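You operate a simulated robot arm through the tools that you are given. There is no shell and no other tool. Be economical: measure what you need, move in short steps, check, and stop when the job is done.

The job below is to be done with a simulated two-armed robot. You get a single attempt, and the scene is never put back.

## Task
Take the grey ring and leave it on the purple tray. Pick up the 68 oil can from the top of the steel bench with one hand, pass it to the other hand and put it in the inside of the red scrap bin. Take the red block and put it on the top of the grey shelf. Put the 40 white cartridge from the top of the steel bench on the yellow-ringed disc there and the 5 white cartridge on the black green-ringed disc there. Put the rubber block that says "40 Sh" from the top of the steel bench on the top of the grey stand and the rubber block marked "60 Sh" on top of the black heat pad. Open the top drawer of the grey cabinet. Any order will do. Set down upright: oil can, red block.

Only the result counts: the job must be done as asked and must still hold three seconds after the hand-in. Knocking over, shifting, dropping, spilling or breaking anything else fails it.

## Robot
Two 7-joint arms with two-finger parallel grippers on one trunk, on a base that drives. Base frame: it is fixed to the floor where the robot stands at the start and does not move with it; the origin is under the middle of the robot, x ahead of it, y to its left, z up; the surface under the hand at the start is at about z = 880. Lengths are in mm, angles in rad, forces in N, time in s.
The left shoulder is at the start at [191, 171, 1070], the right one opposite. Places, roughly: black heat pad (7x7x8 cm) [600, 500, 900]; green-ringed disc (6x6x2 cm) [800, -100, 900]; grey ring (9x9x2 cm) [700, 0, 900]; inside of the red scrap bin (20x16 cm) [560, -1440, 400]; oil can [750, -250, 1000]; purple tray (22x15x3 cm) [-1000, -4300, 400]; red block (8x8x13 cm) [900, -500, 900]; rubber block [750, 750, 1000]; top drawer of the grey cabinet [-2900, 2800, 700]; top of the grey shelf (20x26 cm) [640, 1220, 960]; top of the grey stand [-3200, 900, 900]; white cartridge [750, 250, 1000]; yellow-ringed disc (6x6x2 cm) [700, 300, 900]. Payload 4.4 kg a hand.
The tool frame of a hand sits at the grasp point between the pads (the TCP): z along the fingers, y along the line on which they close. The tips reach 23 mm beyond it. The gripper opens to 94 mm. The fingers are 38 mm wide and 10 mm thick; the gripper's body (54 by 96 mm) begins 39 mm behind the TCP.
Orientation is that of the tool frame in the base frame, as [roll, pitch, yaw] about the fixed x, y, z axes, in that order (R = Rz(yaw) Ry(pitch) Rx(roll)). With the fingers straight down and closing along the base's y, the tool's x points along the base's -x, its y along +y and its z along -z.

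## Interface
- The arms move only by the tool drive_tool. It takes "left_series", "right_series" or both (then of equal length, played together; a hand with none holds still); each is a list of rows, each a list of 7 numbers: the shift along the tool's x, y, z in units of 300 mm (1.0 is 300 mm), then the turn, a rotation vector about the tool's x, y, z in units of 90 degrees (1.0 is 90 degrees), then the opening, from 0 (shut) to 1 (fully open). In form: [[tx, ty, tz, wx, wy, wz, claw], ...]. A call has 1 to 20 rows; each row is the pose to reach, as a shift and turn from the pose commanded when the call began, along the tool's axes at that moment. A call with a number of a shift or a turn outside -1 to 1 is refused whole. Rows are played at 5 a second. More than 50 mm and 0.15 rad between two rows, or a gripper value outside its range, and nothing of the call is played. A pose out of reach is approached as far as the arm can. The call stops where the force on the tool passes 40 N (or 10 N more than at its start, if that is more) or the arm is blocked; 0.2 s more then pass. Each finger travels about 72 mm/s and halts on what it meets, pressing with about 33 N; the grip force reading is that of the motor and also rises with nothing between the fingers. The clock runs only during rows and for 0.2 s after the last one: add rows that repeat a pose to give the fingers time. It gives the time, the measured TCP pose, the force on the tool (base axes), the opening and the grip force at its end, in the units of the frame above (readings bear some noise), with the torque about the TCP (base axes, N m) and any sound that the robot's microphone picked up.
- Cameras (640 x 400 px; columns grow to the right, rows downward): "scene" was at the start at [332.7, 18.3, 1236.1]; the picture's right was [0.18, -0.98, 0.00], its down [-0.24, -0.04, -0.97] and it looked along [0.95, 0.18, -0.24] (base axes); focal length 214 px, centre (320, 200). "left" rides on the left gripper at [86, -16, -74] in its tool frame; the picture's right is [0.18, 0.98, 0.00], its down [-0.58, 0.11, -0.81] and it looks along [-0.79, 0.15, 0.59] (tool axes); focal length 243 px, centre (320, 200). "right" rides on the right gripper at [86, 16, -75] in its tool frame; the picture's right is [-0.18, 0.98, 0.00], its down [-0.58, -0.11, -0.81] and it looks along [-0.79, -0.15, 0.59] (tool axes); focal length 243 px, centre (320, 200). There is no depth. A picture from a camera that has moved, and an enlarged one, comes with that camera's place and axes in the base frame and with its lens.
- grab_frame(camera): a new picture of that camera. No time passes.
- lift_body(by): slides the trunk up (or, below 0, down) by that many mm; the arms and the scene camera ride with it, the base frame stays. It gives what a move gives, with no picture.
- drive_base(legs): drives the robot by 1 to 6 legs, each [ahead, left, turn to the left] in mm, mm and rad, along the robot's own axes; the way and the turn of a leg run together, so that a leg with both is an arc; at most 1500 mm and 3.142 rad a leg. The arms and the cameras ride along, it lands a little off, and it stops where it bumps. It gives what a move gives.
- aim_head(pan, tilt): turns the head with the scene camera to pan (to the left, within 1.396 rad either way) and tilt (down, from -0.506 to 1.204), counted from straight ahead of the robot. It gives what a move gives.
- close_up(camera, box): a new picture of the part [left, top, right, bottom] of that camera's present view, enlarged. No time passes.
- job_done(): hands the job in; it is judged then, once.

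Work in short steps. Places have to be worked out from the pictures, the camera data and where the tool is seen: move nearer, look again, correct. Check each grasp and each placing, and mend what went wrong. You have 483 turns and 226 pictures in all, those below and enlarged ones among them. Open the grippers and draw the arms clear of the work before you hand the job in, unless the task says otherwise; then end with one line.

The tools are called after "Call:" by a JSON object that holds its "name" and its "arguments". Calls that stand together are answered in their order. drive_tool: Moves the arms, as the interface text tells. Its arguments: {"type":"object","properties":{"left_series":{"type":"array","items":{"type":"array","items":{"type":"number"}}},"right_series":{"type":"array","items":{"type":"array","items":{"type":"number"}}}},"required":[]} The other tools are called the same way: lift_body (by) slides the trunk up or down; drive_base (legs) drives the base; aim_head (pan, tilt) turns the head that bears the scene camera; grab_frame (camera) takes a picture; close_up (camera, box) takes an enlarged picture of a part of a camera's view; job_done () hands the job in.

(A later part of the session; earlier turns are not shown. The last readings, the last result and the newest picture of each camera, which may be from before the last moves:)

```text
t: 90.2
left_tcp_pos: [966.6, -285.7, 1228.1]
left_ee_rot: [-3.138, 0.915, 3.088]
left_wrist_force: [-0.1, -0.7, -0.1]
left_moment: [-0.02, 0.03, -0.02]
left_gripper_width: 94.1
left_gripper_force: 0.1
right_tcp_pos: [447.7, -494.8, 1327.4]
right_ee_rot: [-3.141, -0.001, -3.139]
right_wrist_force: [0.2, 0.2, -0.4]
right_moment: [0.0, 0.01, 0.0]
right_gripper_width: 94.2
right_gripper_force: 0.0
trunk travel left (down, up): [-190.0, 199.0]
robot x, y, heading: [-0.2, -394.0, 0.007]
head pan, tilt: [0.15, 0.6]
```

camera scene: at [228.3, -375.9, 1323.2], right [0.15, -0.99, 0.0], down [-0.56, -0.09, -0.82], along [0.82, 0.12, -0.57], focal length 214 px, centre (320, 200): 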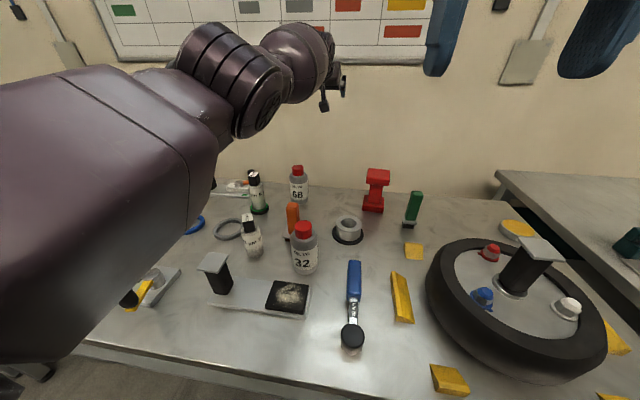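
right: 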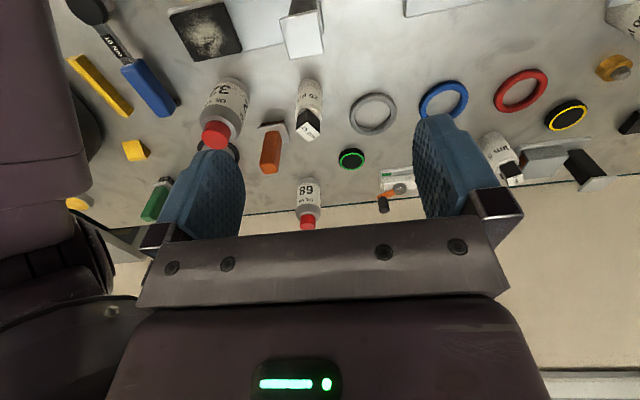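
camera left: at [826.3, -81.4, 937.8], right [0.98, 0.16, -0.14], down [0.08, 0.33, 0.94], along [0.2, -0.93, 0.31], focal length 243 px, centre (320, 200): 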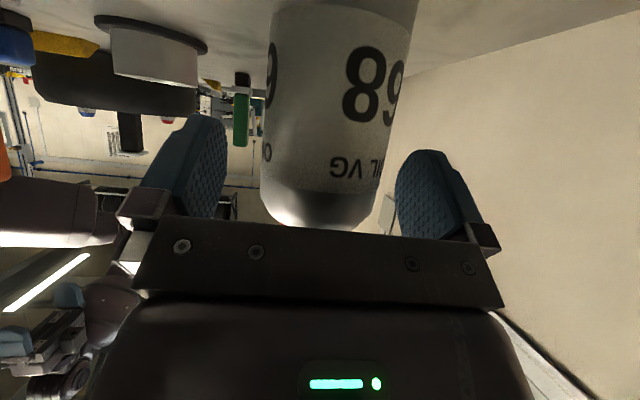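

Commanded equals actual. I retract the hand 300 mm toward the robot.

Call:
{"name": "drive_tool", "arguments": {"left_series": [[0.087, 0.027, -0.093, 0, 0, 0, 1], [0.174, 0.055, -0.185, 0, 0, 0, 1], [0.261, 0.082, -0.278, 0, 0, 0, 1], [0.348, 0.109, -0.37, 0, 0, 0, 1], [0.435, 0.136, -0.463, 0, 0, 0, 1], [0.522, 0.164, -0.556, 0, 0, 0, 1], [0.609, 0.191, -0.648, 0, 0, 0, 1], [0.696, 0.218, -0.741, 0, 0, 0, 1], [0.696, 0.218, -0.741, 0, 0, 0, 1]]}}

Call:
{"name": "grab_frame", "arguments": {"camera": "scene"}}

```text
t: 92.2
left_tcp_pos: [967.4, -272.2, 1240.4]
left_ee_rot: [-3.138, 0.915, 3.088]
left_wrist_force: [0.1, 0.3, 0.1]
left_moment: [-0.01, 0.03, 0.03]
left_gripper_width: 94.1
left_gripper_force: 0.0
left hand out of reach, approached as far as the arm can: row 1, 2, 3, 4, 5, 6, 7, 8, 9
right_tcp_pos: [449.6, -495.7, 1326.7]
right_ee_rot: [-3.14, -0.002, -3.137]
right_wrist_force: [-0.1, -0.2, 0.9]
right_moment: [0.0, 0.0, 0.0]
right_gripper_width: 94.0
right_gripper_force: 0.1
trunk travel left (down, up): [-190.0, 199.0]
robot x, y, heading: [2.4, -392.4, 0.002]
head pan, tilt: [0.15, 0.6]
```

```text
166 pictures are left
camera scene: at [228.6, -378.7, 1323.2], right [0.15, -0.99, 0.0], down [-0.56, -0.09, -0.83], along [0.82, 0.13, -0.56], focal length 214 px, centre (320, 200)
```

scene: 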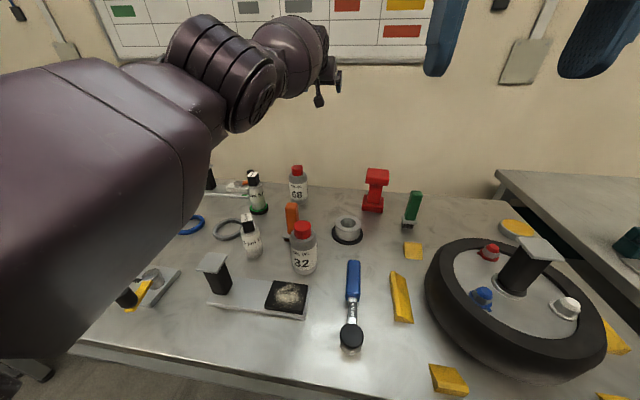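

The arm looks straight out and singular. I try a sideways-and-back move to break it.

Call:
{"name": "drive_tool", "arguments": {"left_series": [[0.07, 0.12, -0.044, 0, 0, 0, 1], [0.14, 0.23, -0.087, 0, 0, 0, 1], [0.21, 0.35, -0.13, 0, 0, 0, 1], [0.28, 0.46, -0.175, 0, 0, 0, 1], [0.35, 0.58, -0.22, 0, 0, 0, 1], [0.42, 0.7, -0.262, 0, 0, 0, 1], [0.487, 0.81, -0.306, 0, 0, 0, 1], [0.487, 0.81, -0.306, 0, 0, 0, 1]]}}

Call:
{"name": "grab_frame", "arguments": {"camera": "scene"}}

```text
t: 94.0
left_tcp_pos: [954.5, 28.4, 1213.1]
left_ee_rot: [-3.139, 0.915, 3.084]
left_wrist_force: [-0.9, -1.0, 0.3]
left_moment: [-0.01, 0.03, 0.0]
left_gripper_width: 94.3
left_gripper_force: 0.0
left hand out of reach, approached as far as the arm can: row 1, 2, 3, 4, 5, 6, 7, 8
right_tcp_pos: [449.7, -495.8, 1327.3]
right_ee_rot: [-3.141, -0.001, -3.14]
right_wrist_force: [-0.5, -0.6, -1.0]
right_moment: [0.02, -0.03, -0.02]
right_gripper_width: 94.0
right_gripper_force: 0.0
trunk travel left (down, up): [-190.0, 199.0]
robot x, y, heading: [0.1, -391.8, -0.002]
head pan, tilt: [0.15, 0.6]
```

```text
165 pictures are left
camera scene: at [228.9, -379.8, 1323.2], right [0.15, -0.99, 0.0], down [-0.56, -0.09, -0.83], along [0.82, 0.13, -0.57], focal length 214 px, centre (320, 200)
```

scene: 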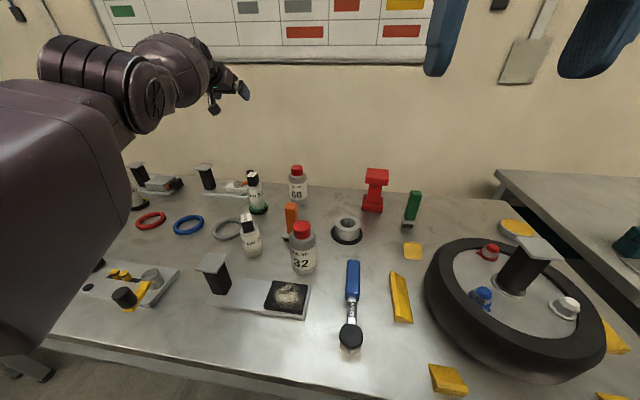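

Likely a wrist limit for that orientation. I rotate the tool back to straight-down while pulling back.

Call:
{"name": "drive_tool", "arguments": {"left_series": [[0.04, 0, -0.08, 0, 0.075, 0, 1], [0.08, 0, -0.16, 0, 0.15, 0, 1], [0.12, 0, -0.24, 0, 0.225, 0, 1], [0.16, -0.01, -0.32, 0, 0.3, 0, 1], [0.2, -0.02, -0.4, 0, 0.375, 0, 1], [0.24, -0.02, -0.48, 0, 0.45, 0, 1], [0.28, -0.03, -0.56, 0, 0.52, 0, 1], [0.32, -0.03, -0.66, 0, 0.58, 0, 1], [0.375, -0.04, -0.76, 0, 0.58, 0, 1], [0.375, -0.04, -0.76, 0, 0.58, 0, 1]]}}

Call:
{"name": "grab_frame", "arguments": {"camera": "scene"}}

```text
t: 96.2
left_tcp_pos: [781.0, 56.3, 1292.2]
left_ee_rot: [-3.141, 0.002, 3.085]
left_wrist_force: [-1.5, 0.4, 0.2]
left_moment: [-0.01, 0.02, 0.01]
left_gripper_width: 94.0
left_gripper_force: 0.0
left hand out of reach, approached as far as the arm can: row 1, 2, 3, 4, 5, 6, 7, 8, 9, 10
right_tcp_pos: [449.9, -495.2, 1326.9]
right_ee_rot: [3.141, -0.002, -3.138]
right_wrist_force: [0.3, -0.5, 0.0]
right_moment: [-0.02, 0.01, -0.02]
right_gripper_width: 94.2
right_gripper_force: 0.1
trunk travel left (down, up): [-190.0, 199.0]
robot x, y, heading: [-0.9, -394.4, 0.006]
head pan, tilt: [0.15, 0.6]
```

```text
164 pictures are left
camera scene: at [229.1, -378.7, 1323.0], right [0.15, -0.99, 0.0], down [-0.56, -0.09, -0.82], along [0.82, 0.13, -0.57], focal length 214 px, centre (320, 200)
```

scene: 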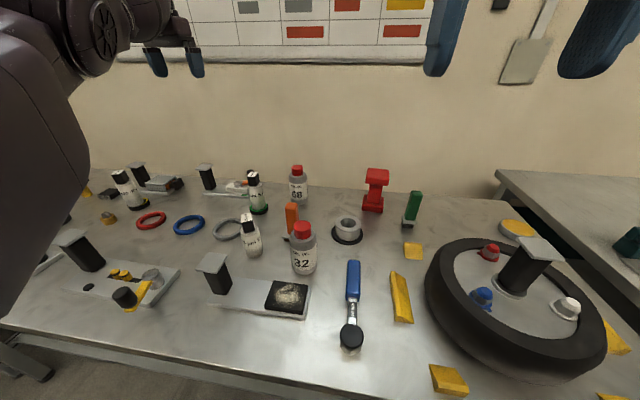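

The elbow seems to have passed straight and be stuck on the wrong side. I back the robot away from the bench to free air to work it loose safely.

Call:
{"name": "drive_base", "arguments": {"legs": [[-700, 0, 0]]}}

Call:
{"name": "drive_tool", "arguments": {"left_series": [[-0.1, 0, 0.1, 0, 0, 0, 1], [-0.2, 0, 0.2, 0, 0, 0, 1], [-0.3, 0, 0.3, 0, 0, 0, 1], [-0.4, 0, 0.4, 0, 0, 0, 1], [-0.4, 0, 0.5, 0, 0, 0, 1], [-0.4, 0, 0.6, 0, 0, 0, 1], [-0.3, 0, 0.7, 0, 0, 0, 1], [-0.2, 0, 0.8, 0, 0, 0, 1], [-0.1, 0, 0.9, 0, 0, 0, 1], [0, 0, 0.9, 0, 0, 0, 1], [0.1, 0, 0.9, 0, 0, 0, 1], [0.2, 0, 0.9, 0, 0, 0, 1], [0.3, 0, 0.9, 0, 0, 0, 1]]}}

Call:
{"name": "grab_frame", "arguments": {"camera": "scene"}}

```text
t: 100.0
left_tcp_pos: [85.0, 58.2, 1292.4]
left_ee_rot: [-3.14, 0.001, 3.094]
left_wrist_force: [0.4, -0.3, 0.0]
left_moment: [0.02, -0.01, 0.03]
left_gripper_width: 94.0
left_gripper_force: 0.0
right_tcp_pos: [-242.9, -497.2, 1325.6]
right_ee_rot: [-3.14, -0.001, -3.13]
right_wrist_force: [-0.1, -0.4, -0.2]
right_moment: [0.0, 0.01, -0.01]
right_gripper_width: 94.1
right_gripper_force: 0.1
trunk travel left (down, up): [-190.0, 199.0]
robot x, y, heading: [-691.7, -400.9, 0.011]
head pan, tilt: [0.15, 0.6]
```

```text
t: 102.8
left_tcp_pos: [120.5, 99.2, 1017.8]
left_ee_rot: [-3.14, 0.002, 3.093]
left_wrist_force: [-0.1, -0.2, 0.3]
left_moment: [0.01, -0.01, 0.0]
left_gripper_width: 93.9
left_gripper_force: 0.1
left hand out of reach, approached as far as the arm can: row 1, 2, 3, 4, 5, 6, 7, 8, 9, 10, 11, 12, 13
right_tcp_pos: [-240.1, -496.0, 1327.5]
right_ee_rot: [-3.14, 0.0, -3.128]
right_wrist_force: [-0.6, 0.0, 0.5]
right_moment: [0.05, 0.04, 0.03]
right_gripper_width: 94.0
right_gripper_force: 0.0
trunk travel left (down, up): [-190.0, 199.0]
robot x, y, heading: [-694.4, -398.4, 0.01]
head pan, tilt: [0.15, 0.6]
```

```text
163 pictures are left
camera scene: at [-462.2, -382.6, 1323.2], right [0.16, -0.99, 0.0], down [-0.56, -0.09, -0.83], along [0.81, 0.13, -0.56], focal length 214 px, centre (320, 200)
```

scene: 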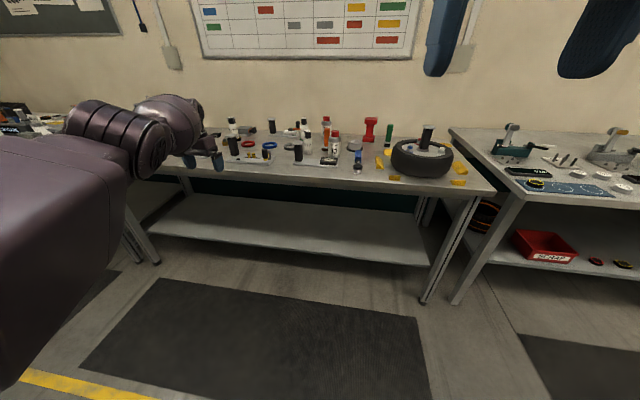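

Arm still straight. Moving the hand up (the elbow's flex direction) should bend it the right way; I raise it along an arc in free air.

Call:
{"name": "drive_tool", "arguments": {"left_series": [[0.02, -0.01, -0.14, 0, 0, 0, 1], [0.04, -0.02, -0.28, 0, 0, 0, 1], [0.07, -0.03, -0.42, 0, 0, 0, 1], [0.1, -0.04, -0.56, 0, 0, 0, 1], [0.14, -0.06, -0.7, 0, 0, 0, 1], [0.18, -0.08, -0.84, 0, 0, 0, 1], [0.22, -0.1, -0.97, 0, 0, 0, 1]]}}

Call:
{"name": "drive_tool", "arguments": {"left_series": [[0.06, -0.03, -0.12, 0, 0, 0, 1], [0.12, -0.06, -0.24, 0, 0, 0, 1], [0.2, -0.1, -0.34, 0, 0, 0, 1], [0.28, -0.14, -0.44, 0, 0, 0, 1], [0.36, -0.18, -0.5, 0, 0, 0, 1], [0.46, -0.2, -0.5, 0, 0, 0, 1], [0.56, -0.2, -0.5, 0, 0, 0, 1]]}}

Call:
{"name": "grab_frame", "arguments": {"camera": "scene"}}

```text
t: 104.4
left_tcp_pos: [67.0, 80.7, 1314.8]
left_ee_rot: [-3.14, 0.003, 3.095]
left_wrist_force: [-1.2, -0.4, 0.6]
left_moment: [0.01, -0.04, 0.03]
left_gripper_width: 93.7
left_gripper_force: 0.0
left hand out of reach, approached as far as the arm can: row 1, 2, 3, 4, 5, 6, 7
right_tcp_pos: [-242.1, -498.0, 1327.4]
right_ee_rot: [-3.141, 0.0, -3.13]
right_wrist_force: [0.2, 0.3, 0.1]
right_moment: [0.0, -0.03, 0.0]
right_gripper_width: 94.2
right_gripper_force: 0.2
trunk travel left (down, up): [-190.0, 199.0]
robot x, y, heading: [-687.2, -395.9, 0.01]
head pan, tilt: [0.15, 0.6]
```

```text
t: 106.0
left_tcp_pos: [-110.3, 26.6, 1472.0]
left_ee_rot: [-3.139, 0.008, 3.095]
left_wrist_force: [-0.7, -1.1, 0.6]
left_moment: [0.09, -0.07, 0.01]
left_gripper_width: 93.9
left_gripper_force: 0.1
left hand out of reach, approached as far as the arm can: row 1, 2, 3
right_tcp_pos: [-248.2, -498.8, 1331.4]
right_ee_rot: [3.14, 0.007, -3.13]
right_wrist_force: [-0.2, -0.4, 0.5]
right_moment: [0.06, -0.08, 0.02]
right_gripper_width: 93.9
right_gripper_force: 0.1
trunk travel left (down, up): [-190.0, 199.0]
robot x, y, heading: [-692.8, -401.0, 0.014]
head pan, tilt: [0.15, 0.6]
```

```text
162 pictures are left
camera scene: at [-467.8, -383.6, 1325.1], right [0.16, -0.99, 0.0], down [-0.55, -0.09, -0.83], along [0.82, 0.13, -0.56], focal length 214 px, centre (320, 200)
```

scene: 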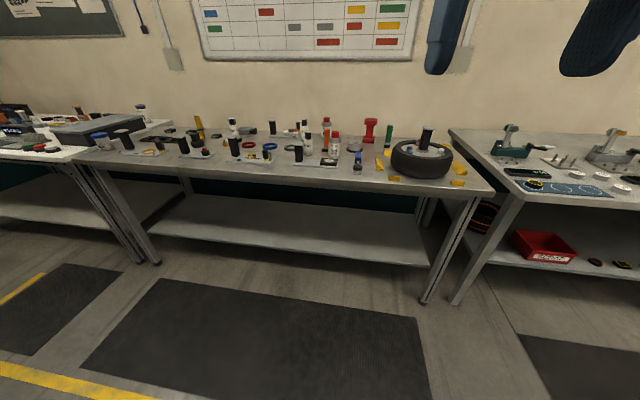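

That freed the elbow. Bring the left hand back to its home pose relative to the robot.

Call:
{"name": "drive_tool", "arguments": {"left_series": [[0.05, -0.065, 0.1, 0, 0, 0, 1], [0.1, -0.13, 0.2, 0, 0, 0, 1], [0.15, -0.2, 0.3, 0, 0, 0, 1], [0.2, -0.26, 0.4, 0, 0, 0, 1], [0.24, -0.33, 0.5, 0, 0, 0, 1], [0.283, -0.393, 0.607, 0, 0, 0, 1], [0.283, -0.393, 0.607, 0, 0, 0, 1]]}}

Call:
{"name": "grab_frame", "arguments": {"camera": "scene"}}

```text
t: 107.6
left_tcp_pos: [-193.6, -84.6, 1285.4]
left_ee_rot: [-3.14, 0.004, 3.094]
left_wrist_force: [-0.4, 0.3, -0.1]
left_moment: [-0.05, 0.04, 0.01]
left_gripper_width: 94.0
left_gripper_force: 0.0
right_tcp_pos: [-242.4, -497.0, 1325.6]
right_ee_rot: [-3.142, -0.001, -3.13]
right_wrist_force: [0.4, 0.4, -0.1]
right_moment: [-0.01, 0.02, 0.0]
right_gripper_width: 93.9
right_gripper_force: 0.1
trunk travel left (down, up): [-190.0, 199.0]
robot x, y, heading: [-687.2, -401.6, 0.016]
head pan, tilt: [0.15, 0.6]
```

```text
161 pictures are left
camera scene: at [-462.7, -382.0, 1323.4], right [0.16, -0.99, 0.0], down [-0.56, -0.09, -0.83], along [0.81, 0.13, -0.56], focal length 214 px, centre (320, 200)
```

scene: 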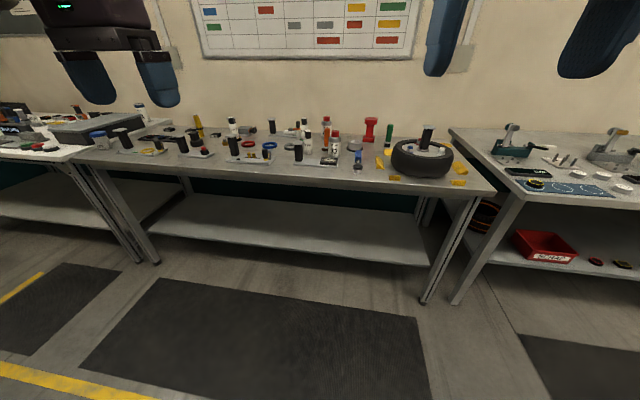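

In free air I test the forward-pointing tilt (55°) for the left hand.

Call:
{"name": "drive_tool", "arguments": {"left_series": [[-0.05, -0.03, 0, 0, -0.09, 0, 1], [-0.1, -0.06, 0, 0, -0.18, 0, 1], [-0.15, -0.09, 0.0, 0, -0.27, 0, 1], [-0.2, -0.12, 0.0, 0, -0.36, 0, 1], [-0.25, -0.15, 0.1, 0, -0.45, 0, 1], [-0.3, -0.18, 0.2, 0, -0.54, 0, 1], [-0.33, -0.2, 0.3, 0, -0.61, 0, 1], [-0.33, -0.2, 0.4, 0, -0.61, 0, 1], [-0.33, -0.2, 0.5, 0, -0.61, 0, 1], [-0.33, -0.2, 0.5, 0, -0.61, 0, 1]]}}

Call:
{"name": "grab_frame", "arguments": {"camera": "right"}}

Call:
{"name": "grab_frame", "arguments": {"camera": "scene"}}

```text
t: 109.8
left_tcp_pos: [-97.9, -152.1, 1137.5]
left_ee_rot: [-3.138, 0.961, 3.096]
left_wrist_force: [0.8, 0.2, -0.3]
left_moment: [0.05, 0.01, -0.01]
left_gripper_width: 94.0
left_gripper_force: 0.1
right_tcp_pos: [-240.6, -495.5, 1326.3]
right_ee_rot: [3.14, 0.001, -3.131]
right_wrist_force: [-0.4, -1.3, 0.7]
right_moment: [0.0, -0.06, 0.03]
right_gripper_width: 94.1
right_gripper_force: 0.0
trunk travel left (down, up): [-190.0, 199.0]
robot x, y, heading: [-687.2, -395.3, 0.01]
head pan, tilt: [0.15, 0.6]
```

```text
160 pictures are left
camera right: at [-328.1, -481.5, 1401.8], right [0.17, 0.99, 0.0], down [0.58, -0.1, 0.81], along [0.79, -0.14, -0.59], focal length 243 px, centre (320, 200)
```

right: 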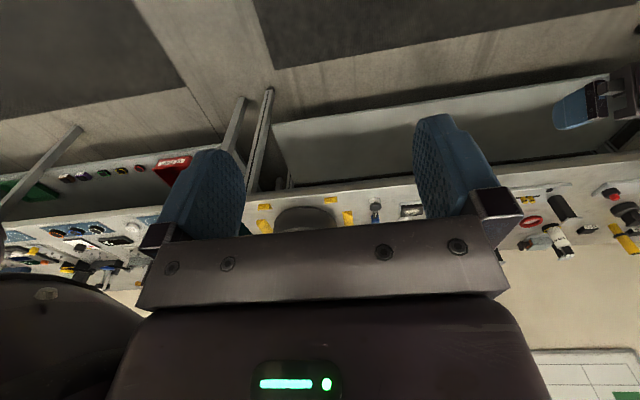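

```text
159 pictures are left
camera scene: at [-462.8, -382.1, 1323.4], right [0.16, -0.99, 0.0], down [-0.56, -0.09, -0.83], along [0.81, 0.13, -0.56], focal length 214 px, centre (320, 200)
```

scene: 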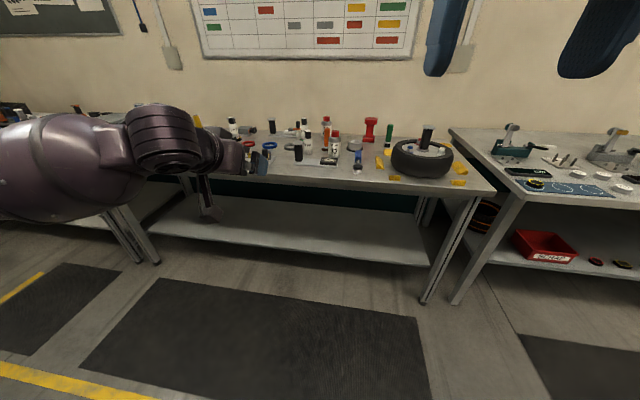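

The tilt works here but the forearm runs nearly horizontal, too low for the cluttered spot. New plan: pick the can straight down with the left hand, set it in the free zone near (560,-45), regrasp tilted there, then pass it. Return the hand to vertical and drive back in.

Call:
{"name": "drive_tool", "arguments": {"left_series": [[-0.04, 0, -0.03, 0, 0.09, 0, 1], [-0.08, 0, -0.06, 0, 0.18, 0, 1], [-0.12, 0, -0.09, 0, 0.27, 0, 1], [-0.16, 0, -0.12, 0, 0.36, 0, 1], [-0.2, 0, -0.15, 0, 0.45, 0, 1], [-0.24, 0, -0.18, 0, 0.54, 0, 1], [-0.273, 0, -0.191, 0, 0.611, 0, 1], [-0.273, 0, -0.191, 0, 0.611, 0, 1]]}}

Call:
{"name": "lift_body", "arguments": {"by": -60}}

Call:
{"name": "drive_base", "arguments": {"legs": [[0, 215, -0.012], [690, 0, 0]]}}

Call:
{"name": "aim_head", "arguments": {"pan": 0.0, "tilt": 0.65}}

Call:
{"name": "grab_frame", "arguments": {"camera": "scene"}}

```text
t: 111.6
left_tcp_pos: [-97.1, -150.5, 1233.5]
left_ee_rot: [-3.141, -0.002, 3.095]
left_wrist_force: [0.5, 0.2, -0.1]
left_moment: [0.02, 0.0, 0.02]
left_gripper_width: 93.8
left_gripper_force: 0.0
right_tcp_pos: [-240.0, -495.9, 1326.5]
right_ee_rot: [3.141, -0.001, -3.13]
right_wrist_force: [0.2, -0.5, -0.5]
right_moment: [-0.04, 0.01, 0.01]
right_gripper_width: 93.9
right_gripper_force: 0.1
trunk travel left (down, up): [-190.0, 199.0]
robot x, y, heading: [-689.7, -396.3, 0.013]
head pan, tilt: [0.15, 0.6]
```

```text
t: 112.6
left_tcp_pos: [-98.5, -151.3, 1175.9]
left_ee_rot: [-3.14, 0.006, 3.095]
left_wrist_force: [-0.2, 0.3, -0.5]
left_moment: [-0.01, -0.02, -0.01]
left_gripper_width: 94.3
left_gripper_force: 0.0
right_tcp_pos: [-243.7, -497.5, 1268.3]
right_ee_rot: [-3.141, 0.002, -3.13]
right_wrist_force: [-0.6, 1.0, 1.5]
right_moment: [0.01, -0.02, 0.0]
right_gripper_width: 94.0
right_gripper_force: 0.0
trunk travel left (down, up): [-130.0, 259.0]
robot x, y, heading: [-691.4, -398.1, 0.011]
head pan, tilt: [0.15, 0.6]
```

```text
t: 118.5
left_tcp_pos: [603.3, 45.2, 1175.4]
left_ee_rot: [-3.139, -0.001, 3.074]
left_wrist_force: [-0.6, 0.5, 0.1]
left_moment: [0.02, 0.01, 0.02]
left_gripper_width: 93.8
left_gripper_force: 0.0
right_tcp_pos: [452.8, -295.3, 1266.7]
right_ee_rot: [3.142, -0.001, 3.131]
right_wrist_force: [-0.3, -1.3, -0.4]
right_moment: [0.01, 0.01, -0.02]
right_gripper_width: 93.9
right_gripper_force: 0.0
trunk travel left (down, up): [-130.0, 259.0]
robot x, y, heading: [7.0, -191.5, -0.011]
head pan, tilt: [0.15, 0.6]
```

```text
t: 119.2
left_tcp_pos: [603.0, 46.7, 1173.3]
left_ee_rot: [-3.14, 0.0, 3.071]
left_wrist_force: [0.0, -0.4, -0.3]
left_moment: [-0.02, -0.02, -0.01]
left_gripper_width: 93.9
left_gripper_force: 0.1
right_tcp_pos: [452.4, -297.1, 1267.3]
right_ee_rot: [3.141, -0.001, 3.133]
right_wrist_force: [0.1, -0.1, -0.1]
right_moment: [-0.01, -0.02, 0.02]
right_gripper_width: 93.8
right_gripper_force: 0.1
trunk travel left (down, up): [-130.0, 259.0]
robot x, y, heading: [5.2, -191.7, -0.009]
head pan, tilt: [0.0, 0.649]
```

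```text
158 pictures are left
camera scene: at [292.4, -191.4, 1249.0], right [-0.01, -1.0, 0.0], down [-0.6, 0.01, -0.8], along [0.8, -0.01, -0.6], focal length 214 px, centre (320, 200)
```

scene: 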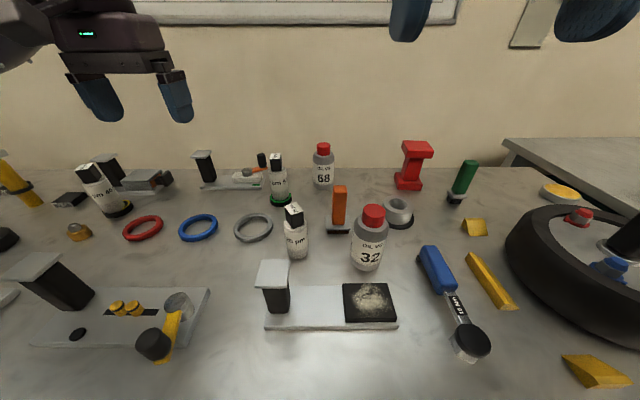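

Move the left hand above the can at (857, -208).

Call:
{"name": "drive_tool", "arguments": {"left_series": [[-0.11, -0.095, 0, 0, 0, 0, 1], [-0.22, -0.19, 0, 0, 0, 0, 1], [-0.33, -0.285, 0, 0, 0, 0, 1], [-0.44, -0.38, 0.03, 0, 0, 0, 1], [-0.55, -0.475, 0.07, 0, 0, 0, 1], [-0.66, -0.57, 0.12, 0, 0, 0, 1], [-0.77, -0.665, 0.17, 0, 0, 0, 1], [-0.86, -0.745, 0.22, 0, 0, 0, 1], [-0.904, -0.785, 0.28, 0, 0, 0, 1], [-0.904, -0.785, 0.28, 0, 0, 0, 1]]}}

Call:
{"name": "grab_frame", "arguments": {"camera": "left"}}

Call:
{"name": "grab_frame", "arguments": {"camera": "scene"}}

```text
t: 121.5
left_tcp_pos: [856.3, -209.5, 1090.5]
left_ee_rot: [-3.141, 0.002, 3.073]
left_wrist_force: [0.5, 0.8, 0.1]
left_moment: [0.01, 0.0, -0.03]
left_gripper_width: 94.0
left_gripper_force: 0.1
right_tcp_pos: [451.6, -297.1, 1266.8]
right_ee_rot: [-3.14, -0.002, 3.131]
right_wrist_force: [-0.5, 0.2, -0.3]
right_moment: [0.0, 0.01, 0.02]
right_gripper_width: 93.9
right_gripper_force: 0.0
trunk travel left (down, up): [-130.0, 259.0]
robot x, y, heading: [7.1, -191.8, -0.013]
head pan, tilt: [0.0, 0.649]
```

```text
157 pictures are left
camera left: at [769.8, -218.3, 1166.8], right [-0.11, 0.99, 0.0], down [0.59, 0.07, 0.81], along [0.8, 0.09, -0.59], focal length 243 px, centre (320, 200)
```

left: 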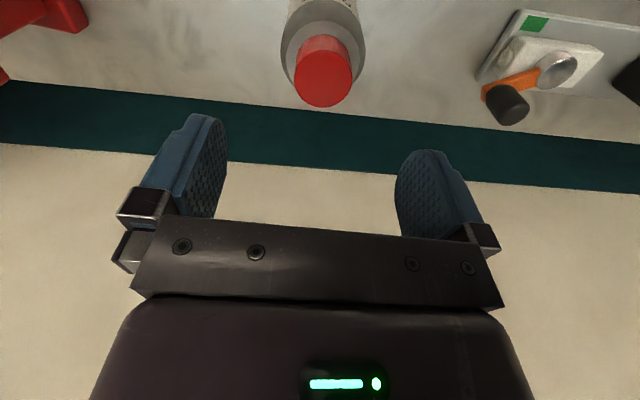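

```text
156 pictures are left
camera scene: at [292.2, -191.1, 1249.2], right [-0.01, -1.0, 0.0], down [-0.6, 0.01, -0.8], along [0.8, -0.01, -0.6], focal length 214 px, centre (320, 200)
```

scene: 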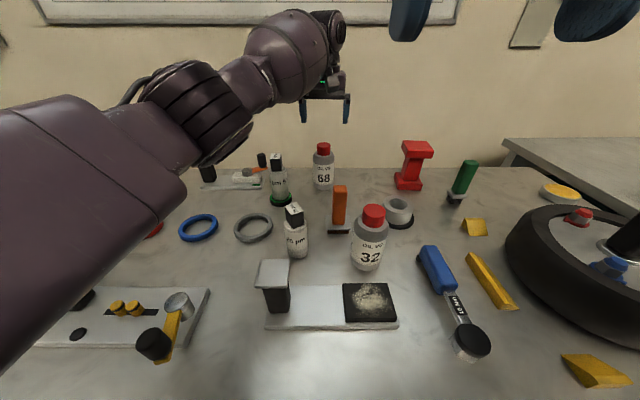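

Cap is 3 mm off in x/y; I correct and descend to grip the cap at z≈1007.

Call:
{"name": "drive_tool", "arguments": {"left_series": [[0.009, 0.008, 0.07, 0, 0, 0, 0.75], [0.009, 0.008, 0.14, 0, 0, 0, 0.75], [0.009, 0.008, 0.21, 0, 0, 0, 0.75], [0.009, 0.008, 0.278, 0, 0, 0, 0.75], [0.009, 0.008, 0.278, 0, 0, 0, 0.4], [0.009, 0.008, 0.278, 0, 0, 0, 0], [0.009, 0.008, 0.278, 0, 0, 0, 0], [0.009, 0.008, 0.278, 0, 0, 0, 0]]}}

Call:
{"name": "grab_frame", "arguments": {"camera": "left"}}

Call:
{"name": "close_up", "arguments": {"camera": "scene", "box": [250, 80, 410, 205]}}

```text
t: 123.2
left_tcp_pos: [855.6, -206.2, 1006.5]
left_ee_rot: [-3.14, 0.002, 3.072]
left_wrist_force: [-1.5, -1.5, 1.8]
left_moment: [-0.06, 0.02, 0.02]
left_gripper_width: 35.7
left_gripper_force: 33.1
right_tcp_pos: [451.6, -297.7, 1267.1]
right_ee_rot: [-3.141, -0.001, 3.133]
right_wrist_force: [0.3, -0.2, 0.0]
right_moment: [0.02, 0.01, -0.02]
right_gripper_width: 94.2
right_gripper_force: 0.0
trunk travel left (down, up): [-130.0, 259.0]
robot x, y, heading: [6.5, -190.1, -0.015]
head pan, tilt: [0.0, 0.649]
```

```text
155 pictures are left
camera left: at [769.0, -215.9, 1082.8], right [-0.11, 0.99, 0.0], down [0.59, 0.07, 0.81], along [0.8, 0.09, -0.59], focal length 243 px, centre (320, 200)
```

left: 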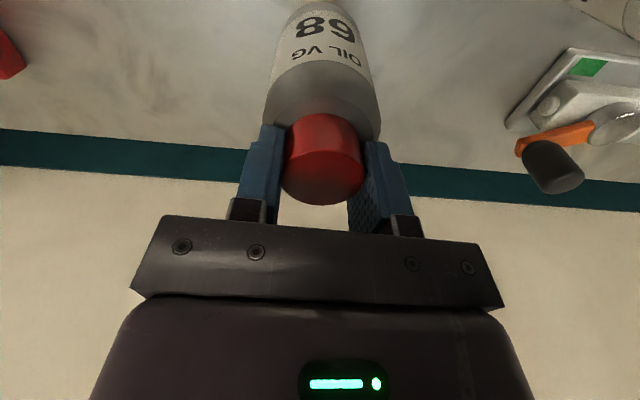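

```text
3.20 times, centred on (330, 142) of scene
camera zoom: at [292.2, -191.7, 1249.1], right [-0.01, -1.0, 0.0], down [-0.6, 0.01, -0.8], along [0.8, -0.01, -0.6], focal length 686 px, centre (288, 384)
```

zoom: 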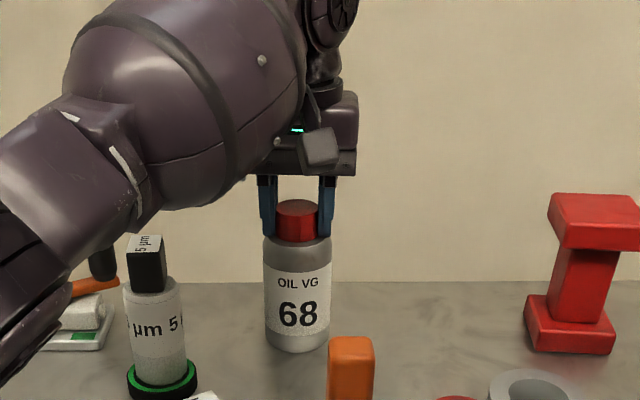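

Cap gripped (35.7 mm). Lift well above the clutter and carry it toward the free zone.

Call:
{"name": "drive_tool", "arguments": {"left_series": [[0, 0, -0.08, 0, 0, 0, 0], [0, 0, -0.2, 0, 0, 0, 0], [0, 0, -0.33, 0, 0, 0, 0], [0, 0, -0.46, 0, 0, 0, 0], [0, 0, -0.58, 0, 0, 0, 0], [0.12, 0.055, -0.58, 0, 0, 0, 0], [0.26, 0.12, -0.58, 0, 0, 0, 0], [0.4, 0.185, -0.58, 0, 0, 0, 0], [0.54, 0.25, -0.58, 0, 0, 0, 0], [0.69, 0.319, -0.58, 0, 0, 0, 0], [0.69, 0.319, -0.58, 0, 0, 0, 0]]}}

Call:
{"name": "aim_head", "arguments": {"pan": 0.2, "tilt": 0.85}}

Call:
{"name": "grab_frame", "arguments": {"camera": "scene"}}

```text
t: 125.7
left_tcp_pos: [836.9, -154.9, 1244.6]
left_ee_rot: [-3.14, -0.002, 3.071]
left_wrist_force: [0.3, -0.4, -3.1]
left_moment: [0.03, -0.01, -0.01]
left_gripper_width: 35.8
left_gripper_force: 32.5
left hand out of reach, approached as far as the arm can: row 5, 6, 7, 8, 9, 10, 11
right_tcp_pos: [451.6, -296.6, 1266.5]
right_ee_rot: [3.141, 0.001, 3.135]
right_wrist_force: [0.0, -0.2, 0.0]
right_moment: [-0.03, 0.0, -0.02]
right_gripper_width: 94.1
right_gripper_force: 0.2
trunk travel left (down, up): [-130.0, 259.0]
robot x, y, heading: [6.0, -187.8, -0.015]
head pan, tilt: [0.0, 0.649]
```

```text
t: 126.4
left_tcp_pos: [836.9, -154.8, 1243.7]
left_ee_rot: [-3.139, 0.001, 3.072]
left_wrist_force: [0.0, -0.2, -2.9]
left_moment: [0.02, 0.02, -0.02]
left_gripper_width: 35.7
left_gripper_force: 32.8
right_tcp_pos: [451.8, -296.8, 1267.4]
right_ee_rot: [3.141, -0.001, 3.132]
right_wrist_force: [-0.6, -0.5, 0.8]
right_moment: [0.01, 0.01, -0.01]
right_gripper_width: 94.0
right_gripper_force: 0.0
trunk travel left (down, up): [-130.0, 259.0]
robot x, y, heading: [5.2, -192.3, -0.01]
head pan, tilt: [0.201, 0.85]
```

```text
153 pictures are left
camera scene: at [282.7, -175.8, 1232.4], right [0.19, -0.98, 0.0], down [-0.74, -0.14, -0.66], along [0.65, 0.12, -0.75], focal length 214 px, centre (320, 200)
```

scene: 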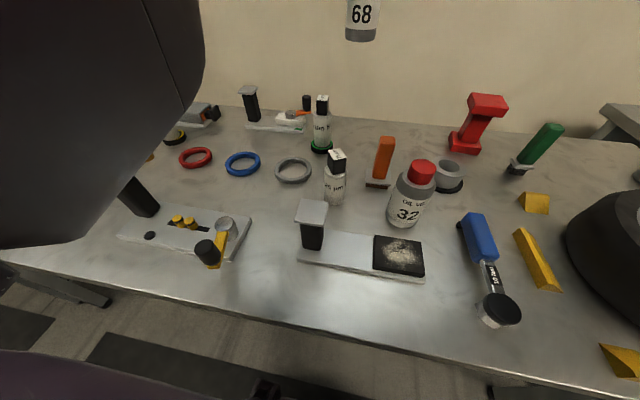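

The arm went straight again while lifting at full reach. I free it the same way: up along an arc and inward, still holding the can.

Call:
{"name": "drive_tool", "arguments": {"left_series": [[0.06, 0.01, -0.13, 0, 0, 0, 0], [0.13, 0.02, -0.26, 0, 0, 0, 0], [0.2, 0.03, -0.39, 0, 0, 0, 0], [0.28, 0.05, -0.52, 0, 0, 0, 0], [0.36, 0.06, -0.64, 0, 0, 0, 0], [0.45, 0.08, -0.76, 0, 0, 0, 0], [0.55, 0.1, -0.87, 0, 0, 0, 0], [0.66, 0.12, -0.96, 0, 0, 0, 0], [0.78, 0.14, -1.0, 0, 0, 0, 0], [0.9, 0.16, -1.0, 0, 0, 0, 0], [1.0, 0.18, -1.0, 0, 0, 0, 0]]}}

```text
t: 128.8
left_tcp_pos: [642.2, -89.7, 1449.8]
left_ee_rot: [-3.126, -0.029, 3.079]
left_wrist_force: [-0.7, 2.1, -1.6]
left_moment: [-0.06, -0.06, 0.0]
left_gripper_width: 35.5
left_gripper_force: 32.8
left hand out of reach, approached as far as the arm can: row 1, 2, 5, 6, 7, 8, 9, 10, 11
right_tcp_pos: [449.4, -294.2, 1268.3]
right_ee_rot: [-3.139, 0.004, 3.135]
right_wrist_force: [0.2, -0.5, 0.4]
right_moment: [-0.01, -0.03, -0.01]
right_gripper_width: 94.1
right_gripper_force: 0.1
trunk travel left (down, up): [-130.0, 259.0]
robot x, y, heading: [3.9, -188.0, -0.012]
head pan, tilt: [0.201, 0.85]
```

Now bring it down and inward to check the arm follows.

Call:
{"name": "drive_tool", "arguments": {"left_series": [[0.06, 0.06, 0.1, 0, 0, 0, 0], [0.12, 0.12, 0.2, 0, 0, 0, 0], [0.18, 0.18, 0.3, 0, 0, 0, 0], [0.24, 0.24, 0.4, 0, 0, 0, 0], [0.287, 0.28, 0.5, 0, 0, 0, 0], [0.287, 0.28, 0.5, 0, 0, 0, 0]]}}

Call:
{"name": "aim_head", "arguments": {"pan": 0.2, "tilt": 0.5}}

Call:
{"name": "grab_frame", "arguments": {"camera": "scene"}}

```text
t: 130.2
left_tcp_pos: [567.0, -8.4, 1300.4]
left_ee_rot: [-3.141, 0.004, 3.07]
left_wrist_force: [1.3, 0.2, -2.1]
left_moment: [-0.01, 0.03, 0.0]
left_gripper_width: 35.6
left_gripper_force: 32.6
right_tcp_pos: [450.4, -297.2, 1266.3]
right_ee_rot: [3.141, 0.0, 3.133]
right_wrist_force: [-1.0, -0.5, -0.4]
right_moment: [0.01, -0.01, 0.0]
right_gripper_width: 93.9
right_gripper_force: 0.1
trunk travel left (down, up): [-130.0, 259.0]
robot x, y, heading: [3.5, -188.8, -0.006]
head pan, tilt: [0.201, 0.85]
```

```text
t: 131.0
left_tcp_pos: [567.6, -8.1, 1299.3]
left_ee_rot: [-3.14, 0.0, 3.072]
left_wrist_force: [-0.3, -0.2, -3.0]
left_moment: [0.03, 0.01, 0.0]
left_gripper_width: 35.1
left_gripper_force: 32.9
right_tcp_pos: [452.2, -296.3, 1267.1]
right_ee_rot: [3.141, -0.001, 3.13]
right_wrist_force: [-0.1, 0.5, 0.0]
right_moment: [0.0, 0.02, 0.02]
right_gripper_width: 94.0
right_gripper_force: 0.1
trunk travel left (down, up): [-130.0, 259.0]
robot x, y, heading: [4.0, -191.8, -0.008]
head pan, tilt: [0.201, 0.499]
```

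```text
152 pictures are left
camera scene: at [295.1, -173.4, 1262.3], right [0.19, -0.98, 0.0], down [-0.47, -0.09, -0.88], along [0.86, 0.17, -0.48], focal length 214 px, centre (320, 200)
```

scene: 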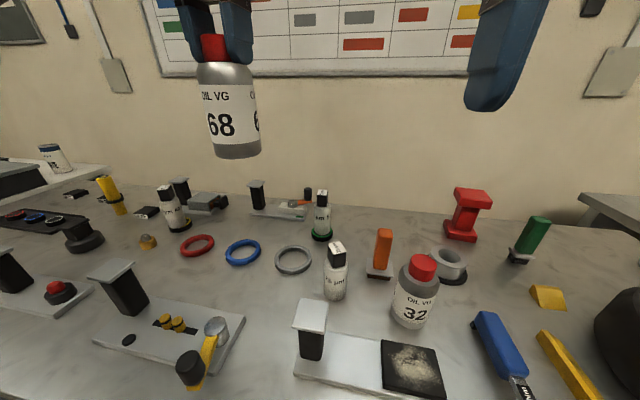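

The can is secure. I lower it toward the free spot (560, -30), stopping ~20 mm above the bench.

Call:
{"name": "drive_tool", "arguments": {"left_series": [[0.018, -0.075, 0.12, 0, 0, 0, 0], [0.018, -0.075, 0.26, 0, 0, 0, 0], [0.018, -0.075, 0.4, 0, 0, 0, 0], [0.018, -0.075, 0.54, 0, 0, 0, 0], [0.018, -0.075, 0.68, 0, 0, 0, 0], [0.018, -0.075, 0.8, 0, 0, 0, 0], [0.018, -0.075, 0.9, 0, 0, 0, 0], [0.018, -0.075, 0.9, 0, 0, 0, 0]]}}

Call:
{"name": "aim_head", "arguments": {"pan": 0.3, "tilt": 0.8}}

Call:
{"name": "grab_frame", "arguments": {"camera": "scene"}}

```text
t: 132.8
left_tcp_pos: [559.8, -30.7, 1029.6]
left_ee_rot: [-3.138, 0.0, 3.071]
left_wrist_force: [-0.1, 0.0, -2.5]
left_moment: [0.0, -0.03, 0.04]
left_gripper_width: 35.7
left_gripper_force: 32.8
right_tcp_pos: [452.2, -296.4, 1267.3]
right_ee_rot: [3.14, -0.002, 3.133]
right_wrist_force: [0.0, 0.1, -0.3]
right_moment: [0.01, -0.04, -0.01]
right_gripper_width: 94.2
right_gripper_force: 0.0
trunk travel left (down, up): [-130.0, 259.0]
robot x, y, heading: [6.3, -191.5, -0.01]
head pan, tilt: [0.201, 0.499]
```

```text
t: 133.6
left_tcp_pos: [560.5, -31.0, 1030.1]
left_ee_rot: [-3.141, 0.0, 3.07]
left_wrist_force: [0.1, 0.2, -2.3]
left_moment: [-0.01, -0.03, -0.02]
left_gripper_width: 35.6
left_gripper_force: 33.0
right_tcp_pos: [452.0, -297.9, 1266.5]
right_ee_rot: [3.141, 0.0, 3.133]
right_wrist_force: [-0.5, 0.3, -0.6]
right_moment: [-0.03, 0.0, 0.03]
right_gripper_width: 93.9
right_gripper_force: 0.1
trunk travel left (down, up): [-130.0, 259.0]
robot x, y, heading: [2.9, -192.6, -0.007]
head pan, tilt: [0.3, 0.799]
```

```text
151 pictures are left
camera scene: at [283.1, -167.5, 1236.5], right [0.29, -0.96, 0.0], down [-0.69, -0.2, -0.7], along [0.67, 0.2, -0.72], focal length 214 px, centre (320, 200)
```

scene: 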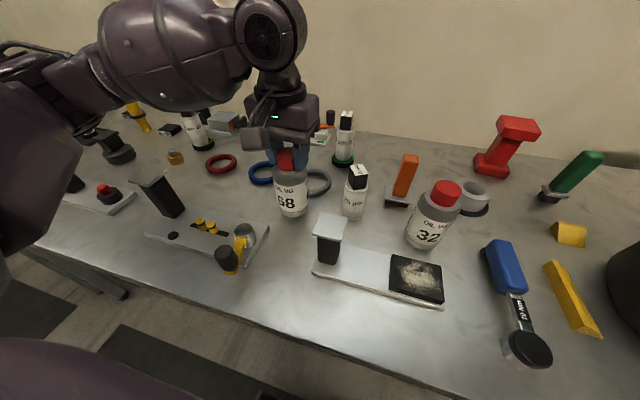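

Spot is free. Lower to contact.

Call:
{"name": "drive_tool", "arguments": {"left_series": [[0, 0, 0.035, 0, 0, 0, 0], [0, 0, 0.06, 0, 0, 0, 0], [0, 0, 0.068, 0, 0, 0, 0], [0, 0, 0.076, 0, 0, 0, 0], [0, 0, 0.076, 0, 0, 0, 0]]}}

```text
t: 134.8
left_tcp_pos: [559.4, -30.4, 1008.3]
left_ee_rot: [-3.14, 0.002, 3.071]
left_wrist_force: [-0.6, -1.0, -0.4]
left_moment: [-0.05, -0.03, -0.01]
left_gripper_width: 35.3
left_gripper_force: 33.0
right_tcp_pos: [451.5, -297.2, 1266.9]
right_ee_rot: [-3.14, 0.001, 3.132]
right_wrist_force: [-0.2, 0.1, 0.1]
right_moment: [-0.01, 0.01, 0.01]
right_gripper_width: 94.0
right_gripper_force: 0.1
trunk travel left (down, up): [-130.0, 259.0]
robot x, y, heading: [5.5, -189.5, -0.01]
head pan, tilt: [0.3, 0.799]
```

Force is dropping (touching). Release and rise above the can.

Call:
{"name": "drive_tool", "arguments": {"left_series": [[0, 0, 0.003, 0, 0, 0, 0], [0, 0, 0.003, 0, 0, 0, 0.4], [0, 0, 0.003, 0, 0, 0, 0.7], [0, 0, 0.003, 0, 0, 0, 0.7], [0, 0, -0.1, 0, 0, 0, 0.7], [0, 0, -0.24, 0, 0, 0, 0.7], [0, 0, -0.38, 0, 0, 0, 0.7], [0, 0, -0.5, 0, 0, 0, 0.7], [0.15, 0, -0.5, 0, 0, 0, 0.8], [0.3, 0, -0.5, 0, 0, 0, 0.8]]}}

Call:
{"name": "lift_body", "arguments": {"by": 110}}

Call:
{"name": "grab_frame", "arguments": {"camera": "scene"}}

```text
t: 137.0
left_tcp_pos: [471.5, -22.1, 1158.8]
left_ee_rot: [-3.139, 0.002, 3.073]
left_wrist_force: [0.4, 0.8, 1.2]
left_moment: [0.0, 0.01, -0.01]
left_gripper_width: 75.1
left_gripper_force: 0.0
right_tcp_pos: [451.6, -296.9, 1267.1]
right_ee_rot: [3.141, 0.001, 3.132]
right_wrist_force: [0.2, -0.1, -0.7]
right_moment: [-0.02, -0.05, 0.01]
right_gripper_width: 94.0
right_gripper_force: 0.0
trunk travel left (down, up): [-130.0, 259.0]
robot x, y, heading: [3.7, -194.1, -0.011]
head pan, tilt: [0.3, 0.799]
```

```text
t: 138.4
left_tcp_pos: [472.1, -23.8, 1266.9]
left_ee_rot: [-3.14, -0.001, 3.072]
left_wrist_force: [-0.5, -0.2, 0.1]
left_moment: [-0.02, 0.02, 0.02]
left_gripper_width: 75.3
left_gripper_force: 0.1
right_tcp_pos: [454.3, -296.6, 1375.3]
right_ee_rot: [3.14, -0.004, 3.134]
right_wrist_force: [0.3, -0.2, -0.1]
right_moment: [0.0, 0.05, 0.02]
right_gripper_width: 93.9
right_gripper_force: 0.1
trunk travel left (down, up): [-240.0, 149.0]
robot x, y, heading: [9.1, -190.9, -0.014]
head pan, tilt: [0.3, 0.799]
```

```text
150 pictures are left
camera scene: at [182.4, -166.5, 1360.2], right [0.29, -0.96, 0.0], down [-0.69, -0.21, -0.7], along [0.67, 0.2, -0.72], focal length 214 px, centre (320, 200)
```

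scene: 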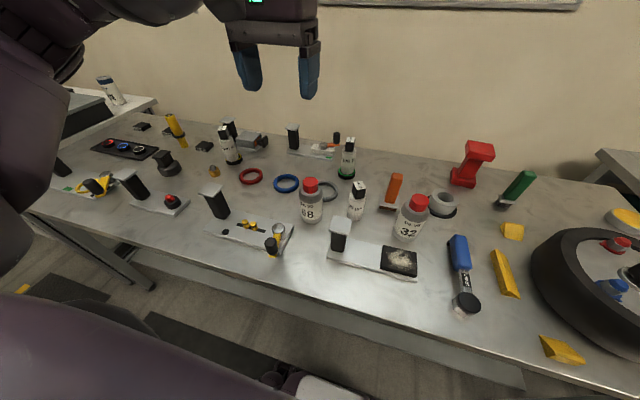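

Can stands upright in the free zone. Now tilt the left hand 55° forward and bring it above/behind the can.

Call:
{"name": "drive_tool", "arguments": {"left_series": [[-0.03, 0, 0.05, 0, -0.09, 0, 0.8], [-0.06, 0, 0.12, 0, -0.18, 0, 0.8], [-0.1, 0, 0.2, 0, -0.27, 0, 0.8], [-0.14, 0, 0.28, 0, -0.36, 0, 0.8], [-0.17, 0, 0.36, 0, -0.45, 0, 0.8], [-0.2, 0, 0.44, 0, -0.54, 0, 0.8], [-0.22, 0, 0.5, 0, -0.61, 0, 0.8], [-0.234, 0, 0.557, 0, -0.61, 0, 0.8], [-0.234, 0, 0.557, 0, -0.61, 0, 0.8]]}}

Call:
{"name": "grab_frame", "arguments": {"camera": "scene"}}

Call:
{"name": "grab_frame", "arguments": {"camera": "left"}}

```text
t: 140.4
left_tcp_pos: [539.5, -28.9, 1101.9]
left_ee_rot: [-3.135, 0.961, 3.075]
left_wrist_force: [0.1, -0.1, 0.4]
left_moment: [-0.02, 0.0, -0.01]
left_gripper_width: 75.1
left_gripper_force: 0.1
right_tcp_pos: [451.7, -297.2, 1377.5]
right_ee_rot: [-3.141, 0.0, 3.132]
right_wrist_force: [0.5, -0.7, -0.4]
right_moment: [0.0, 0.01, 0.02]
right_gripper_width: 94.1
right_gripper_force: 0.1
trunk travel left (down, up): [-240.0, 149.0]
robot x, y, heading: [4.7, -187.5, -0.009]
head pan, tilt: [0.3, 0.799]
```

```text
149 pictures are left
camera scene: at [180.8, -166.6, 1360.7], right [0.29, -0.96, 0.0], down [-0.69, -0.21, -0.7], along [0.67, 0.2, -0.72], focal length 214 px, centre (320, 200)
```

scene: 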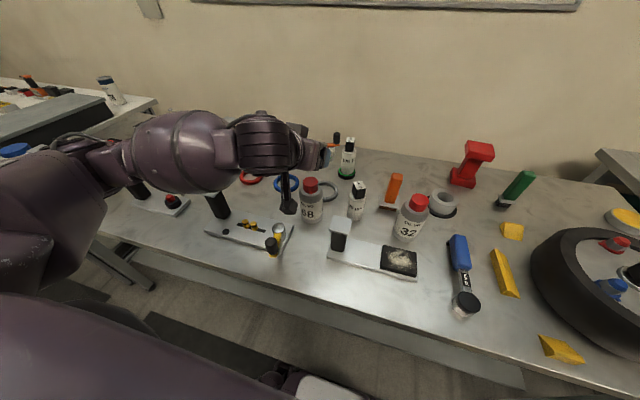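

```text
148 pictures are left
camera left: at [428.9, -36.2, 1074.5], right [-0.04, 0.99, -0.15], down [-0.32, 0.13, 0.94], along [0.95, 0.08, 0.31], focal length 243 px, centre (320, 200)
```

left: 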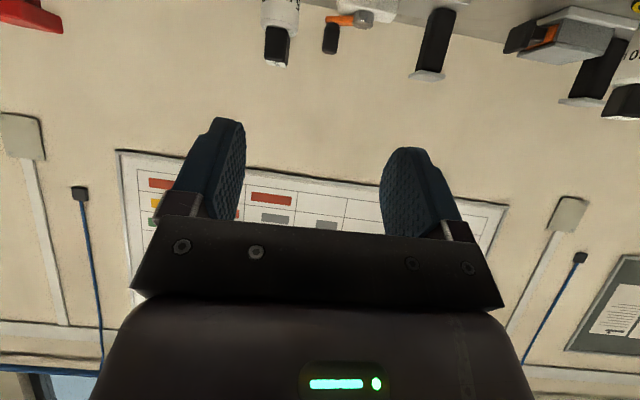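

The forearm would come down near the left station post. I shift the base right 170 mm and raise the trunk further so the forearm slopes down instead.

Call:
{"name": "drive_tool", "arguments": {"left_series": [[-0.12, 0, -0.08, 0, 0, 0, 0.8], [-0.12, 0, -0.08, 0, 0, 0, 0.8]]}}

Call:
{"name": "drive_base", "arguments": {"legs": [[0, -170, 0.01]]}}

Call:
{"name": "lift_body", "arguments": {"by": 90}}

Call:
{"name": "grab_frame", "arguments": {"camera": "scene"}}

```text
t: 141.0
left_tcp_pos: [542.3, -27.2, 1143.7]
left_ee_rot: [-3.138, 0.959, 3.076]
left_wrist_force: [0.1, 0.4, -0.2]
left_moment: [-0.01, 0.0, 0.01]
left_gripper_width: 75.3
left_gripper_force: 0.1
right_tcp_pos: [451.8, -296.7, 1377.2]
right_ee_rot: [-3.141, 0.001, 3.132]
right_wrist_force: [-0.5, 1.5, -0.6]
right_moment: [-0.04, -0.01, -0.01]
right_gripper_width: 94.0
right_gripper_force: 0.0
trunk travel left (down, up): [-240.0, 149.0]
robot x, y, heading: [7.9, -189.6, -0.005]
head pan, tilt: [0.3, 0.799]
```

```text
t: 143.2
left_tcp_pos: [539.6, -191.9, 1143.8]
left_ee_rot: [-3.139, 0.958, 3.084]
left_wrist_force: [0.5, -0.6, -1.1]
left_moment: [0.02, 0.01, 0.01]
left_gripper_width: 75.2
left_gripper_force: 0.1
right_tcp_pos: [452.2, -462.4, 1377.7]
right_ee_rot: [-3.141, -0.001, -3.14]
right_wrist_force: [-0.3, -1.2, 0.0]
right_moment: [0.03, -0.01, 0.01]
right_gripper_width: 94.0
right_gripper_force: 0.0
trunk travel left (down, up): [-240.0, 149.0]
robot x, y, heading: [2.4, -356.5, -0.0]
head pan, tilt: [0.3, 0.799]
```

```text
t: 144.4
left_tcp_pos: [540.4, -191.5, 1233.8]
left_ee_rot: [-3.14, 0.958, 3.085]
left_wrist_force: [0.6, -0.4, -0.4]
left_moment: [0.03, -0.03, -0.04]
left_gripper_width: 75.0
left_gripper_force: 0.1
right_tcp_pos: [453.3, -461.8, 1466.2]
right_ee_rot: [3.142, -0.002, -3.141]
right_wrist_force: [-0.4, 0.9, -0.6]
right_moment: [-0.01, -0.01, 0.01]
right_gripper_width: 93.9
right_gripper_force: 0.0
trunk travel left (down, up): [-330.0, 59.0]
robot x, y, heading: [1.6, -356.4, 0.0]
head pan, tilt: [0.3, 0.799]
```

```text
147 pictures are left
camera scene: at [141.6, -333.6, 1454.8], right [0.3, -0.96, 0.0], down [-0.69, -0.21, -0.7], along [0.67, 0.21, -0.72], focal length 214 px, centre (320, 200)
```

scene: 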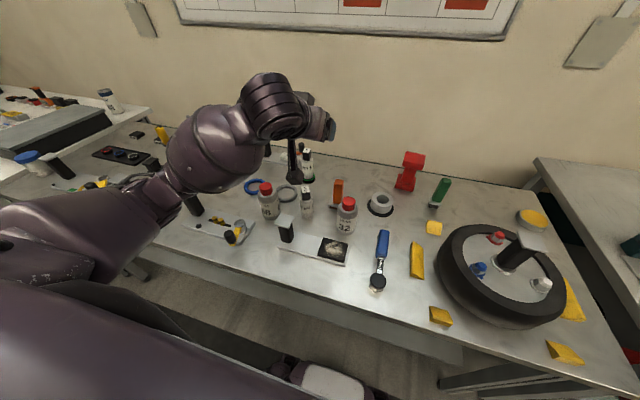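

Move back over the can at (541, -29, 1100) and check forearm height.

Call:
{"name": "drive_tool", "arguments": {"left_series": [[0.076, 0.108, 0.047, 0, 0, 0, 0.8], [0.152, 0.216, 0.094, 0, 0, 0, 0.8], [0.228, 0.323, 0.141, 0, 0, 0, 0.8], [0.305, 0.431, 0.188, 0, 0, 0, 0.8], [0.381, 0.539, 0.235, 0, 0, 0, 0.8], [0.381, 0.539, 0.235, 0, 0, 0, 0.8]]}}

Call:
{"name": "grab_frame", "arguments": {"camera": "scene"}}

Call:
{"name": "grab_frame", "arguments": {"camera": "right"}}

```text
t: 145.8
left_tcp_pos: [542.8, -27.8, 1100.4]
left_ee_rot: [-3.137, 0.959, 3.083]
left_wrist_force: [0.2, -1.0, 0.3]
left_moment: [0.0, -0.01, 0.0]
left_gripper_width: 75.2
left_gripper_force: 0.0
right_tcp_pos: [451.8, -461.4, 1466.8]
right_ee_rot: [3.141, 0.0, -3.141]
right_wrist_force: [-0.3, 0.4, 0.0]
right_moment: [-0.01, 0.04, 0.02]
right_gripper_width: 93.9
right_gripper_force: 0.1
trunk travel left (down, up): [-330.0, 59.0]
robot x, y, heading: [9.4, -356.2, -0.0]
head pan, tilt: [0.3, 0.799]
```

```text
146 pictures are left
camera scene: at [141.4, -334.1, 1454.9], right [0.3, -0.96, 0.0], down [-0.68, -0.21, -0.7], along [0.67, 0.21, -0.72], focal length 214 px, centre (320, 200)
```

scene: 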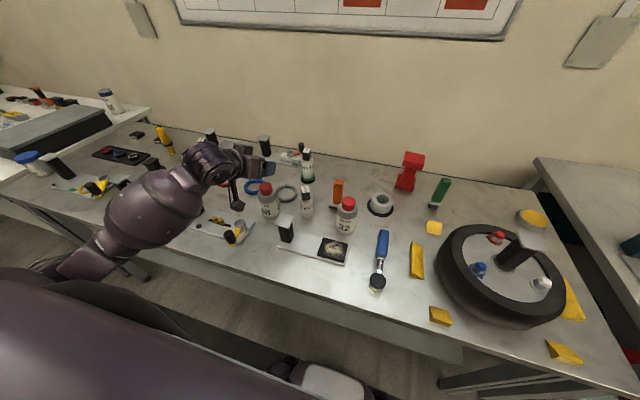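

```text
145 pictures are left
camera right: at [365.7, -445.8, 1541.5], right [0.18, 0.98, 0.0], down [0.58, -0.11, 0.81], along [0.79, -0.15, -0.59], focal length 243 px, centre (320, 200)
```

right: 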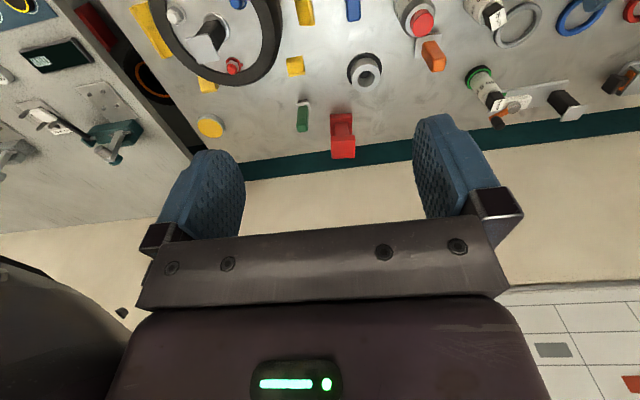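

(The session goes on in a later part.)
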